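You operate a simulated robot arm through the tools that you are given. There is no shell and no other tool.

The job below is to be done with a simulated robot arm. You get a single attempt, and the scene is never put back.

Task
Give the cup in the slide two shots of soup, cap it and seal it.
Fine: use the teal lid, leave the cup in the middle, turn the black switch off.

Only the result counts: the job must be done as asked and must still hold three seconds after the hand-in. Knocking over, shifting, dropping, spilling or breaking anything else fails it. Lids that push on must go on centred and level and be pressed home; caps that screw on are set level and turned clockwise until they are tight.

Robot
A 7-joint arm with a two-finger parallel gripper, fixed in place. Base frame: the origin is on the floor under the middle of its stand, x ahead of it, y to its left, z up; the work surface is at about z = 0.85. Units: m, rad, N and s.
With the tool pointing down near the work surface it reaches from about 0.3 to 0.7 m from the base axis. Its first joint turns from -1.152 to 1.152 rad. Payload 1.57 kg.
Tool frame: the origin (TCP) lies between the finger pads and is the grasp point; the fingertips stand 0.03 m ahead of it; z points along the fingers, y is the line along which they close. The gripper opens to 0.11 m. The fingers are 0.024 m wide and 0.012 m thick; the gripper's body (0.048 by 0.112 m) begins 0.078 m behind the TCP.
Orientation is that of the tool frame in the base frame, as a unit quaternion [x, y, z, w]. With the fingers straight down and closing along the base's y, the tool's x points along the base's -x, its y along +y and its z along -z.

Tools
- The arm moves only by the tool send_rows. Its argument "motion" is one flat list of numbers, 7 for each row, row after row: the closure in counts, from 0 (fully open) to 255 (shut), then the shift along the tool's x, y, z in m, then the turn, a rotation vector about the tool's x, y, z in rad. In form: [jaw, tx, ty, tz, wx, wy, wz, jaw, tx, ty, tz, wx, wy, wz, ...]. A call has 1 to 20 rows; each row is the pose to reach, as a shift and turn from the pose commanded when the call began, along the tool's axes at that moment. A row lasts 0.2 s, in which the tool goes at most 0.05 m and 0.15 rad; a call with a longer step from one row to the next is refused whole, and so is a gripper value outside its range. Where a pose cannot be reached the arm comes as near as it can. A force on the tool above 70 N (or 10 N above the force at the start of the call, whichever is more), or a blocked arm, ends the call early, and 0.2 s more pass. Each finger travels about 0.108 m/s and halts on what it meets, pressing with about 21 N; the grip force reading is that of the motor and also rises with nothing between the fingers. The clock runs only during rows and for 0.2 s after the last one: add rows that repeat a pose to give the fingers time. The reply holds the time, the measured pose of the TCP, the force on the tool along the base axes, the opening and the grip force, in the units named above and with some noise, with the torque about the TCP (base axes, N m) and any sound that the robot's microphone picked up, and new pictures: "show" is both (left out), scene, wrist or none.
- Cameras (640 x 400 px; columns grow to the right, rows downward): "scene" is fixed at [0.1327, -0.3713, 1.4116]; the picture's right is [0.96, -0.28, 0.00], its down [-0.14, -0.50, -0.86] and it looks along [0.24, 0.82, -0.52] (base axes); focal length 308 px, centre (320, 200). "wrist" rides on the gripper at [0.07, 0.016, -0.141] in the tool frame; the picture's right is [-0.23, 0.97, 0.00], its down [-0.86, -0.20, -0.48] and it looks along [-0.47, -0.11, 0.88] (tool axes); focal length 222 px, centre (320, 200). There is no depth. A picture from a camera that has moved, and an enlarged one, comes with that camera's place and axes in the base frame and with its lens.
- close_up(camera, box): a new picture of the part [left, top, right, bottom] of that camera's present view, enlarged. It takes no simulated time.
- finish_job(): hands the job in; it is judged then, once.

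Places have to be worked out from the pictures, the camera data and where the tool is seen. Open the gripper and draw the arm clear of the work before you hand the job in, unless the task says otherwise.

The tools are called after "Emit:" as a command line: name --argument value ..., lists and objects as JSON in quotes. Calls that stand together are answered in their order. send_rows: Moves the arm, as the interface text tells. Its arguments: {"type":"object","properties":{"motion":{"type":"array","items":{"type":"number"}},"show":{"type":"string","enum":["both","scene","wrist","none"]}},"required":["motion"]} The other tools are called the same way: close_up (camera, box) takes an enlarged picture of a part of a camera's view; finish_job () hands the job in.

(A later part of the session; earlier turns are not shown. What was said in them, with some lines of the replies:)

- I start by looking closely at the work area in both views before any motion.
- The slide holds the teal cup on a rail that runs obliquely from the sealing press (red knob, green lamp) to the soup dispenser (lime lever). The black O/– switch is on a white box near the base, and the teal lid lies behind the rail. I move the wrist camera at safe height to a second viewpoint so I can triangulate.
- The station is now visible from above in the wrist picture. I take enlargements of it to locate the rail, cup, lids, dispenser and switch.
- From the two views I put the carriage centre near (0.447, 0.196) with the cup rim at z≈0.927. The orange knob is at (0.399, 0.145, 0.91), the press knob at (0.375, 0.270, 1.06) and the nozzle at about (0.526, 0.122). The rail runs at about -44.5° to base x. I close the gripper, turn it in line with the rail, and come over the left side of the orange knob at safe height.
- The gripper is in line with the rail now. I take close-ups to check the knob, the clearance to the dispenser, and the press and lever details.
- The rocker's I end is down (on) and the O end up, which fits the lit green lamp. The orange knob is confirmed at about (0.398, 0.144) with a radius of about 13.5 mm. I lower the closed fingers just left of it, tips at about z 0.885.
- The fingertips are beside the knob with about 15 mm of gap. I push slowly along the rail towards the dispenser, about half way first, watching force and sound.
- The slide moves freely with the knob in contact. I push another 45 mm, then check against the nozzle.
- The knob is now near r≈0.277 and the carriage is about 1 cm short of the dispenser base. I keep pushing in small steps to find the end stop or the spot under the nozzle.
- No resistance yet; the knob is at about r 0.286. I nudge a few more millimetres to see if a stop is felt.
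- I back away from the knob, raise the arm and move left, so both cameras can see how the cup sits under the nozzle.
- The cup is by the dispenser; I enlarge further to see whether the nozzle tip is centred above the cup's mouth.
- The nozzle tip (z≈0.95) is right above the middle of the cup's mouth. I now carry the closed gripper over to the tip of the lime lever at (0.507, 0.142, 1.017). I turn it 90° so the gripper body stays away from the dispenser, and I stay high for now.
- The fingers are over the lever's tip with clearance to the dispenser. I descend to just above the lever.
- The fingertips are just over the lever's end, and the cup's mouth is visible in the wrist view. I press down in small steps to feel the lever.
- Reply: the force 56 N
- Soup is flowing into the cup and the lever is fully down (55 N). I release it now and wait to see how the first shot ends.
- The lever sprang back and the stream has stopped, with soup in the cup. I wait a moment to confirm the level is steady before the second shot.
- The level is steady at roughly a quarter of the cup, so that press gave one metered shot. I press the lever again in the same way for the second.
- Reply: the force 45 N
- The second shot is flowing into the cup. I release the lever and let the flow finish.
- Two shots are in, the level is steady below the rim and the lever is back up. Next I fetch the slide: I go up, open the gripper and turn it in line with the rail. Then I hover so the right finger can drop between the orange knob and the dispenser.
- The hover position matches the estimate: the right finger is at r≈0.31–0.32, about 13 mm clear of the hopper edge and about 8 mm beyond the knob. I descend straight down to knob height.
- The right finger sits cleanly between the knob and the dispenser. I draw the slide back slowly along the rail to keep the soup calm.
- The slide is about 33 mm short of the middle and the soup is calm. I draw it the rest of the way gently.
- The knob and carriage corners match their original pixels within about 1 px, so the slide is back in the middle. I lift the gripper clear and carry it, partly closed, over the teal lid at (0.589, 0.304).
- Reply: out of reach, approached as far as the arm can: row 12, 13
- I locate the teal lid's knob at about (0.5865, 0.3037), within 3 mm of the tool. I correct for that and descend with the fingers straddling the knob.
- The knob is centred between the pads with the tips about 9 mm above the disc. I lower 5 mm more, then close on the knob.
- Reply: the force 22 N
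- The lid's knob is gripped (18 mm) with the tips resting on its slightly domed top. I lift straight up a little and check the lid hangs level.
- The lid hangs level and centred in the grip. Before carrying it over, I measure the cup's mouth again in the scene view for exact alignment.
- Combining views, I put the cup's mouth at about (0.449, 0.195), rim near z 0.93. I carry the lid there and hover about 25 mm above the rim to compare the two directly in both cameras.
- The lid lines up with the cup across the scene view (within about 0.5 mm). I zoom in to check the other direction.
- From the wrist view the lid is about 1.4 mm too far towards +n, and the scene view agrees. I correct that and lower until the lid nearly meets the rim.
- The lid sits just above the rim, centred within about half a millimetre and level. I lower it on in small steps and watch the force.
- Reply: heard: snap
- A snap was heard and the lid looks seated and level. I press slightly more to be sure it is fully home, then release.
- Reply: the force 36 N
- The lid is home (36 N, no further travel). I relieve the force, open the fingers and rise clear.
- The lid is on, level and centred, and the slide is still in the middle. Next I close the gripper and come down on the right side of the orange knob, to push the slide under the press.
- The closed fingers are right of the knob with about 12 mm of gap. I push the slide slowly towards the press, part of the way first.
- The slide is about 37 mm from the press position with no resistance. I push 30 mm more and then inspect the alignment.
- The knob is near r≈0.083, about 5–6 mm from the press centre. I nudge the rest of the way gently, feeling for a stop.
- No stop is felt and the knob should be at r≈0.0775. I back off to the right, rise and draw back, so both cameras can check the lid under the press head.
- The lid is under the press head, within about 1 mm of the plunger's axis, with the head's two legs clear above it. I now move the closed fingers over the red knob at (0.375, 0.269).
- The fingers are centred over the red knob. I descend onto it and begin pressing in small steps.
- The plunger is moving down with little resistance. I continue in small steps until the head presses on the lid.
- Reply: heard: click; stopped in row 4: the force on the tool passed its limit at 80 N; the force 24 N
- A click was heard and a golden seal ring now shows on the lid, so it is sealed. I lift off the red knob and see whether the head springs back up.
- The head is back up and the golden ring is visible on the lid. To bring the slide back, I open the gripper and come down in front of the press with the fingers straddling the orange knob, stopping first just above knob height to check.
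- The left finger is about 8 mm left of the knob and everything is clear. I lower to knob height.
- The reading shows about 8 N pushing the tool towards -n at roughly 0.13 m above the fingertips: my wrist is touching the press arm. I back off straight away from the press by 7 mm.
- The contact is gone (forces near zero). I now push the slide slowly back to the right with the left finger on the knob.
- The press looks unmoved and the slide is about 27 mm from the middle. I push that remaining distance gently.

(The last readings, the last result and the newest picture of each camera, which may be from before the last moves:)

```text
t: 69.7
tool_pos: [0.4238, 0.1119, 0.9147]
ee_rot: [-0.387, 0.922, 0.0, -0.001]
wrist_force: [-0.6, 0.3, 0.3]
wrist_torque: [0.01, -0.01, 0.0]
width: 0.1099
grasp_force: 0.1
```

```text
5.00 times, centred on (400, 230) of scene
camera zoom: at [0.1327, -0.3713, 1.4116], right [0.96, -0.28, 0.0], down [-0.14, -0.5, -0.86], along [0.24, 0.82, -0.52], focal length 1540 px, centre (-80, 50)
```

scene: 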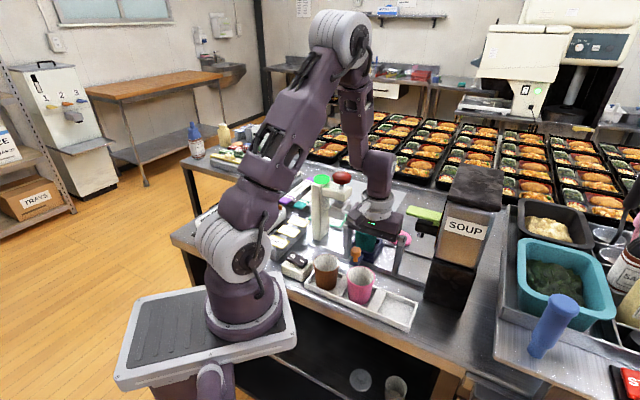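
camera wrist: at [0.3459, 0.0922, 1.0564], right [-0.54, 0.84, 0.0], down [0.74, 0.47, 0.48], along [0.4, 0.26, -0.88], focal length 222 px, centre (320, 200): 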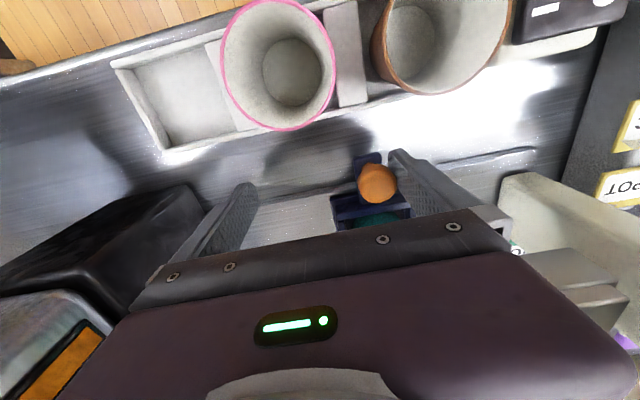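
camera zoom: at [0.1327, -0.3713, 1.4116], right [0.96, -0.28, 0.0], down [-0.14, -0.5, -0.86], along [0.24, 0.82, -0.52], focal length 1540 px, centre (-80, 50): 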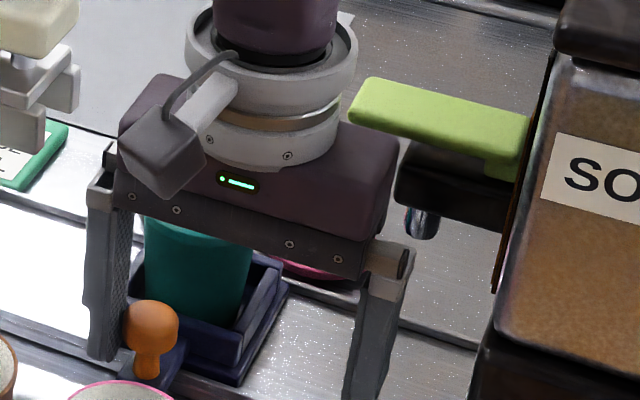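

The knob (122–179 px) and carriage corner (287, 286) match the original picture, so the slide is back in the middle. I ease the finger off the knob, rise, and travel with closed fingers towards the black switch.

Emit:
send_rows --motion '[0, 0, 0.006, 0, 0, 0, 0, 0, 0.01, 0.006, -0.025, 0, 0, 0, 0, 0.02, 0.006, -0.065, 0, 0, 0, 0, 0.035, 0.006, -0.105, 0, 0, 0, 0, 0.037, 0.006, -0.15, 0, 0, 0, 0, 0.037, 0.006, -0.185, 0, 0, 0, 255, 0.037, 0.045, -0.185, 0, 0, 0, 255, 0.037, 0.09, -0.185, 0, 0, 0, 255, 0.037, 0.135, -0.185, 0, 0, 0, 255, 0.037, 0.175, -0.185, 0, 0, 0, 255, 0.037, 0.2035, -0.185, 0, 0, 0, 255, 0.037, 0.2035, -0.185, 0, 0, 0]' --show "both"

Emit:
close_up --camera "scene" --box '[340, 190, 460, 270]'

Emit:
close_up --camera "scene" --box '[270, 230, 330, 290]'

Emit:
close_up --camera "wrist" --box '[220, 0, 420, 200]'

```text
t: 72.3
tool_pos: [0.2531, 0.2301, 1.0996]
ee_rot: [-0.386, 0.922, 0.001, 0.0]
wrist_force: [0.5, 0.3, -0.1]
wrist_torque: [0.01, -0.01, 0.0]
width: 0.0003
grasp_force: 21.3
camera wrist: at [0.1929, 0.1914, 1.2408], right [-0.54, 0.84, 0.0], down [0.74, 0.47, 0.48], along [0.4, 0.26, -0.88], focal length 222 px, centre (320, 200)
```

scene: 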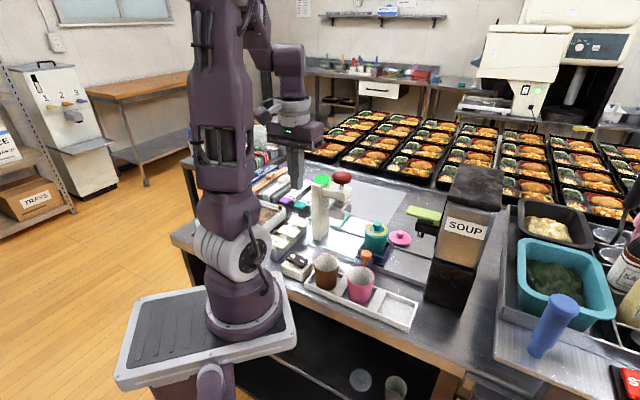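
wrist: 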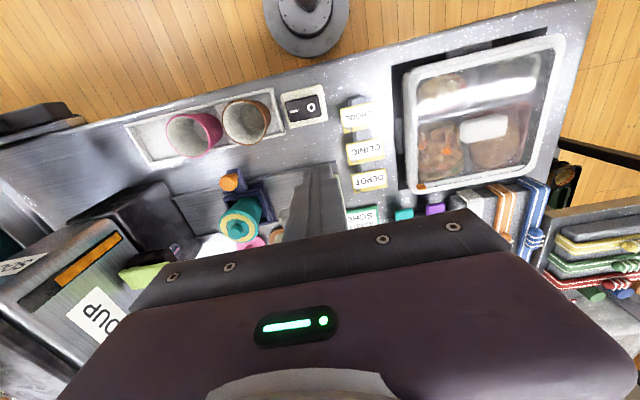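

```text
5.00 times, centred on (400, 230) of scene
camera zoom: at [0.1327, -0.3713, 1.4116], right [0.96, -0.28, 0.0], down [-0.14, -0.5, -0.86], along [0.24, 0.82, -0.52], focal length 1540 px, centre (-80, 50)
```

zoom: 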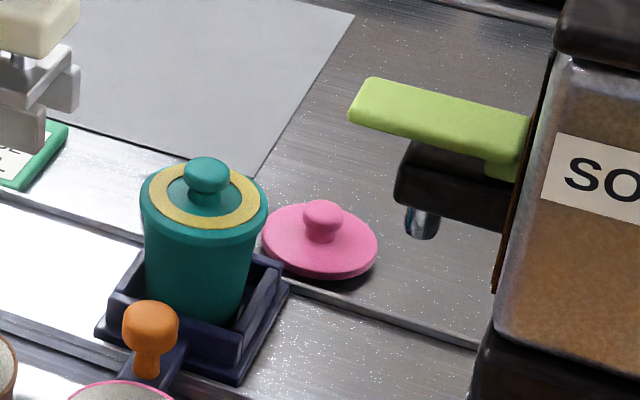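

```text
6.67 times, centred on (300, 260) of scene
camera zoom: at [0.1327, -0.3713, 1.4116], right [0.96, -0.28, 0.0], down [-0.14, -0.5, -0.86], along [0.24, 0.82, -0.52], focal length 2054 px, centre (453, -200)
```

zoom: 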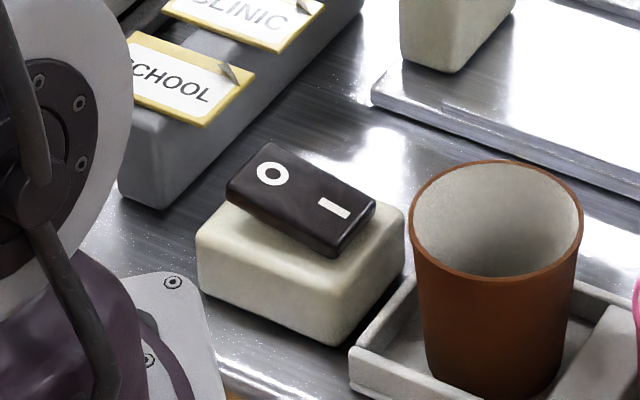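

```text
2.00 times, centred on (320, 100) of wrist
camera zoom: at [0.1929, 0.1914, 1.2408], right [-0.54, 0.84, 0.0], down [0.74, 0.47, 0.48], along [0.4, 0.26, -0.88], focal length 444 px, centre (320, 400)
```

zoom: 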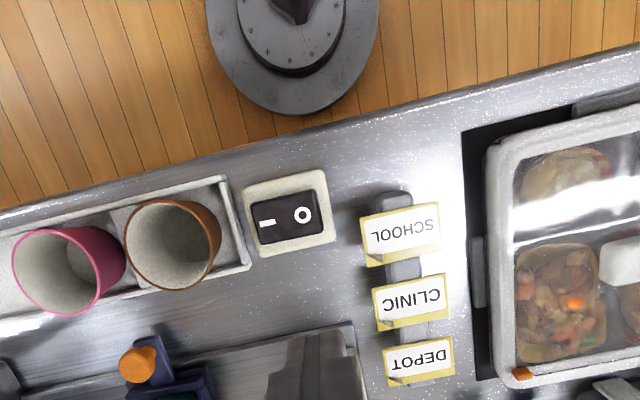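

The cup is sealed and in the middle of its slide. The O end of the rocker is at about (0.229, 0.200, 0.90) and stands raised. Because it lies close to the base, I tilt the fingers about 17° inwards while lowering over the O end.

Emit:
send_rows --motion '[255, 0, 0, 0.03, 0, 0.1, 0, 255, 0.0129, 0.0007, 0.06, 0, 0.2, 0, 255, 0.0257, 0.0015, 0.09, 0, 0.3, 0, 255, 0.0386, 0.0015, 0.12, 0, 0.3, 0, 255, 0.0386, 0.0015, 0.14, 0, 0.3, 0, 255, 0.0386, 0.0015, 0.14, 0, 0.3, 0]' --show "both"

Emit:
close_up --camera "scene" --box '[260, 200, 350, 290]'

Emit:
close_up --camera "wrist" --box '[240, 80, 400, 220]'

```text
t: 73.7
tool_pos: [0.2256, 0.2022, 0.9591]
ee_rot: [-0.383, 0.912, -0.058, -0.137]
wrist_force: [0.4, 0.4, 0.8]
wrist_torque: [-0.01, 0.02, 0.0]
width: 0.0
grasp_force: 20.9
camera wrist: at [0.1957, 0.1953, 1.1149], right [-0.54, 0.84, -0.07], down [0.81, 0.54, 0.2], along [0.21, 0.06, -0.98], focal length 222 px, centre (320, 200)
```

scene: 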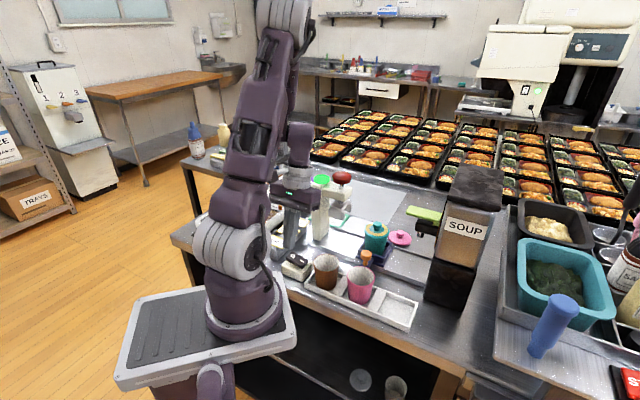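
wrist: 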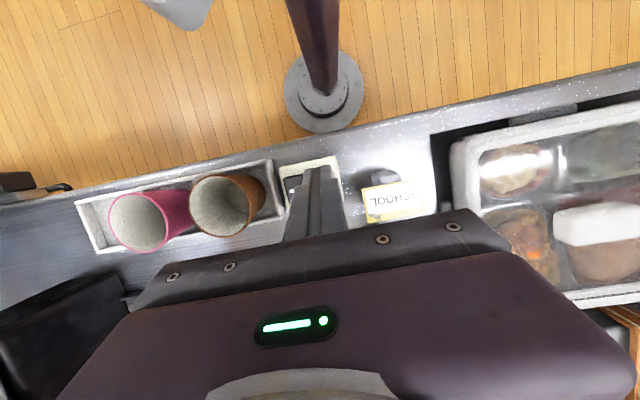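

```text
4.44 times, centred on (305, 245) of scene
camera zoom: at [0.1327, -0.3713, 1.4116], right [0.96, -0.28, 0.0], down [-0.14, -0.5, -0.86], along [0.24, 0.82, -0.52], focal length 1369 px, centre (387, 0)
```

zoom: 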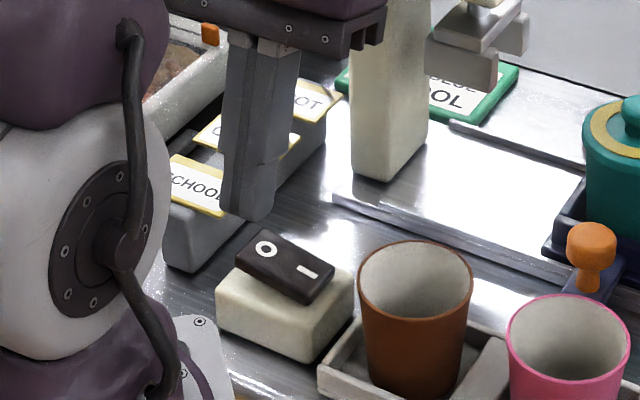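

```text
2.86 times, centred on (320, 150) of wrist
camera zoom: at [0.1957, 0.1953, 1.1149], right [-0.54, 0.84, -0.07], down [0.81, 0.54, 0.2], along [0.21, 0.06, -0.98], focal length 635 px, centre (320, 343)
```

zoom: 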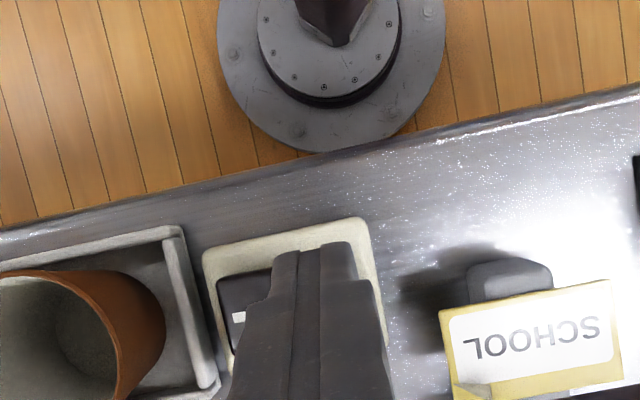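

The fingertips are right above the raised O end. I lower vertically onto it and press in small steps.

Emit:
send_rows --motion '[255, -0.0035, 0, 0.0115, 0, 0, 0, 255, -0.0065, 0, 0.021, 0, 0, 0, 255, -0.0077, 0, 0.0248, 0, 0, 0, 255, -0.0086, 0, 0.0277, 0, 0, 0, 255, -0.0095, 0, 0.0306, 0, 0, 0, 255, -0.01, 0, 0.0325, 0, 0, 0]' --show "scene"

Emit:
close_up --camera "scene" --box '[260, 160, 350, 290]'

Emit:
close_up --camera "scene" --box '[280, 235, 330, 275]'

```text
t: 75.3
tool_pos: [0.2249, 0.2036, 0.9266]
ee_rot: [-0.383, 0.912, -0.058, -0.137]
wrist_force: [-8.0, 2.6, 24.4]
wrist_torque: [-0.07, 0.06, -0.05]
width: 0.0001
grasp_force: 21.2
stopped in row 6: the force on the tool passed its limit at 74 N (the readings are from after the stop); the commanded pose is now the measured one
```

scene: 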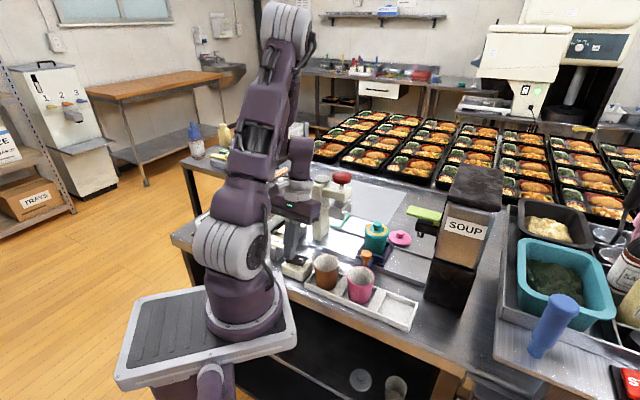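

```text
3.08 times, centred on (305, 225) of scene
camera zoom: at [0.1324, -0.3714, 1.4116], right [0.96, -0.28, 0.0], down [-0.14, -0.5, -0.86], along [0.24, 0.82, -0.52], focal length 948 px, centre (366, 123)
```

zoom: 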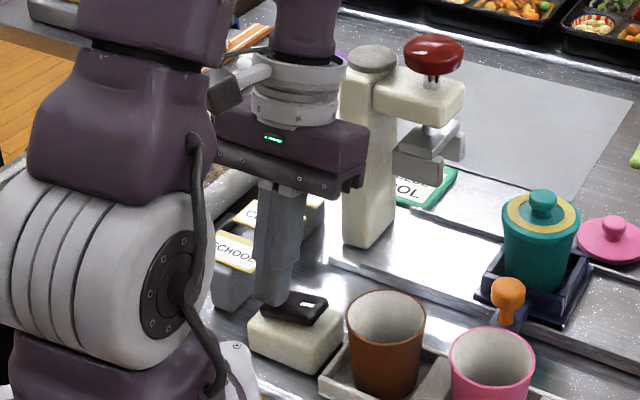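

```text
10.00 times, centred on (305, 255) of scene
camera zoom: at [0.1324, -0.3714, 1.4116], right [0.96, -0.28, 0.0], down [-0.14, -0.5, -0.86], along [0.24, 0.82, -0.52], focal length 3081 px, centre (470, -350)
```

zoom: 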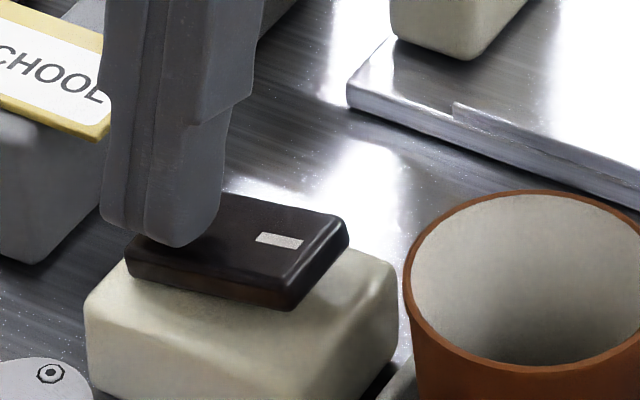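

The lamp has gone dark and the rocker's O end is down, so the switch is off. I lift straight up off it, straighten the tool and withdraw to a clear position.

Emit:
send_rows --motion '[255, 0.0015, 0, -0.0048, 0, 0, 0, 255, 0.006, 0, -0.0191, 0, 0, 0, 255, 0.0177, 0, -0.0573, 0, 0, 0, 255, 0.0296, 0, -0.0955, 0, 0, 0, 255, 0.041, 0, -0.1337, 0, 0, 0, 255, 0.05, 0, -0.168, 0, -0.1, 0, 255, 0.05, 0, -0.2, 0, -0.2, 0, 255, 0.05, 0, -0.23, 0, -0.3, 0, 200, 0.05, 0, -0.23, 0, -0.3, 0, 0, 0.05, 0, -0.23, 0, -0.3, 0, 0, 0.05, 0, -0.23, 0, -0.3, 0]' --show "both"

Emit:
close_up --camera "scene" --box '[270, 230, 330, 290]'

Emit:
close_up --camera "scene" --box '[290, 150, 480, 310]'

Emit:
close_up --camera "scene" --box '[340, 190, 460, 270]'

```text
t: 77.7
tool_pos: [0.24, 0.2165, 1.1619]
ee_rot: [-0.388, 0.922, 0.002, 0.001]
wrist_force: [0.3, -0.2, 0.2]
wrist_torque: [0.0, 0.0, 0.01]
width: 0.1102
grasp_force: 0.0
camera wrist: at [0.1794, 0.1778, 1.3032], right [-0.54, 0.84, 0.0], down [0.74, 0.47, 0.48], along [0.4, 0.26, -0.88], focal length 222 px, centre (320, 200)
```

scene: 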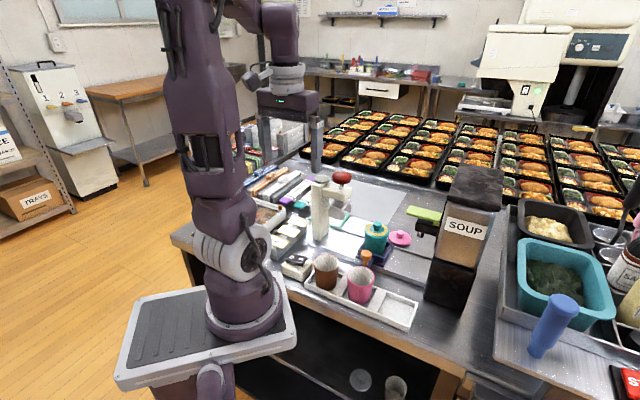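
wrist: 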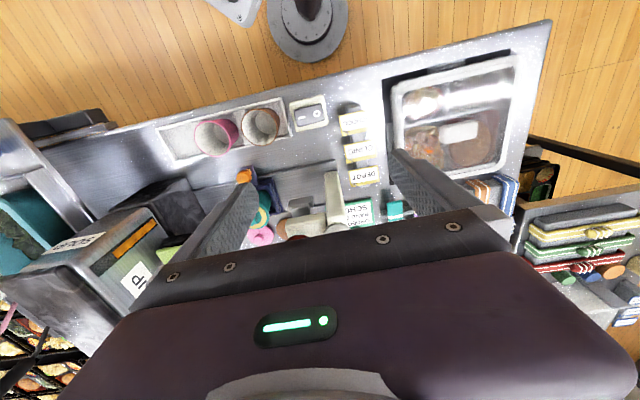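

```text
6.67 times, centred on (300, 260) of scene
camera zoom: at [0.1327, -0.3713, 1.4116], right [0.96, -0.28, 0.0], down [-0.14, -0.5, -0.86], along [0.24, 0.82, -0.52], focal length 2054 px, centre (453, -200)
```

zoom: 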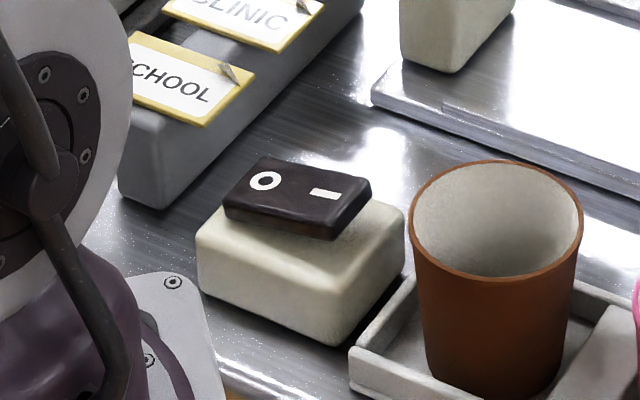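

```text
2.50 times, centred on (385, 230) of scene
camera zoom: at [0.1327, -0.3713, 1.4116], right [0.96, -0.28, 0.0], down [-0.14, -0.5, -0.86], along [0.24, 0.82, -0.52], focal length 770 px, centre (158, 125)
```

zoom: 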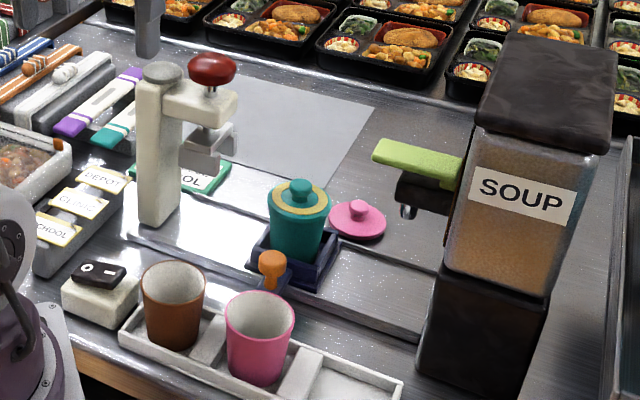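

```text
5.00 times, centred on (400, 230) of scene
camera zoom: at [0.1327, -0.3713, 1.4116], right [0.96, -0.28, 0.0], down [-0.14, -0.5, -0.86], along [0.24, 0.82, -0.52], focal length 1540 px, centre (-80, 50)
```

zoom: 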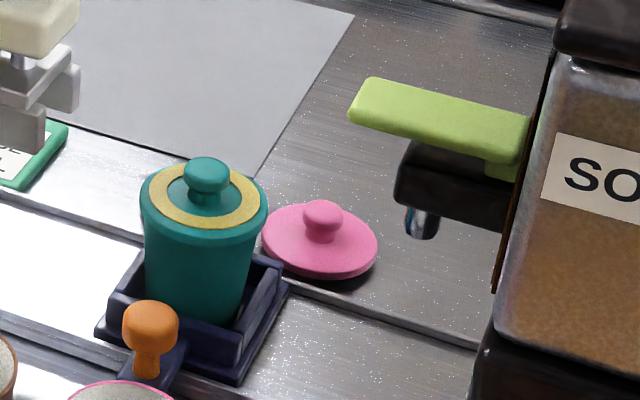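

The lamp is dark and the rocker rests with O down. The switch box has not moved, and the sealed cup stands in the middle of the slide with everything else in place. I raise the open gripper further clear of the work before handing in.

Emit:
send_rows --motion '[0, 0, 0, -0.04, 0, 0, 0, 0, 0, 0, -0.08, 0, 0, 0, 0, 0, 0, -0.09, 0, 0, 0, 0, 0, 0, -0.09, 0, 0, 0]' --show "both"

Emit:
close_up --camera "scene" --box '[260, 150, 460, 300]'

```text
t: 78.7
tool_pos: [0.2406, 0.2154, 1.252]
ee_rot: [-0.388, 0.922, 0.0, 0.001]
wrist_force: [0.0, -0.3, 0.0]
wrist_torque: [0.02, 0.01, 0.01]
width: 0.11
grasp_force: 0.1
camera wrist: at [0.1796, 0.1775, 1.3929], right [-0.54, 0.84, 0.0], down [0.74, 0.47, 0.48], along [0.4, 0.26, -0.88], focal length 222 px, centre (320, 200)
```

scene: 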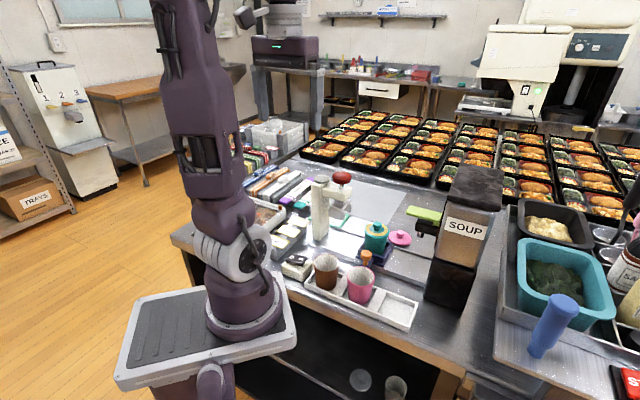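
wrist: 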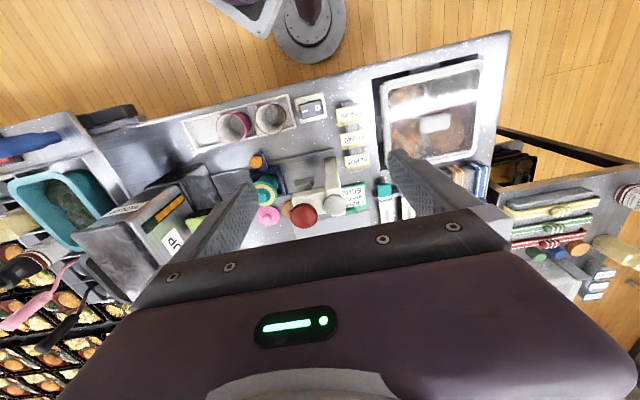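

```text
2.67 times, centred on (360, 225) of scene
camera zoom: at [0.1327, -0.3713, 1.4116], right [0.96, -0.28, 0.0], down [-0.14, -0.5, -0.86], along [0.24, 0.82, -0.52], focal length 822 px, centre (213, 133)
```

zoom: 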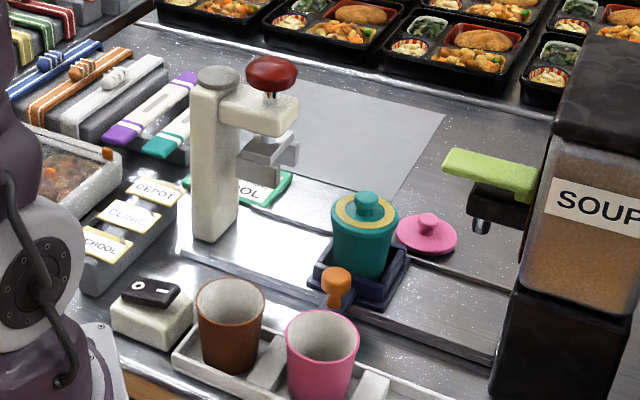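

The pictures show two shots in the cup, the teal lid snapped on and sealed with the golden ring, and the slide in the middle. The switch is off with the lamp dark, and the gripper is open and clear. I hand the job in.

Emit:
finish_job

```text
The job is handed in.
```

I handed the job in with every step done. I don't have the judging result.

- **Soup:** I pressed the dispenser lever twice with the cup under the nozzle. Both shots went in and nothing spilled.
- **Lid:** The teal lid went on level and centred. It snapped home, and I pressed it down with about 36 N to be sure.
- **Seal:** I slid the cup under the press and pushed the red knob until it clicked. A golden ring now shows on the lid.
- **Slide:** The cup is back in the middle. The slide matches its starting position in the pictures to within about a millimetre.
- **Switch:** The rocker rests with the O end down and the press lamp is dark.

While fetching the slide back from the press, my wrist touched what I took to be the press arm with about 8 N. I backed off at once, and the press looked unmoved in the later pictures. Nothing else looked shifted, and the arm ended open and clear of the work.
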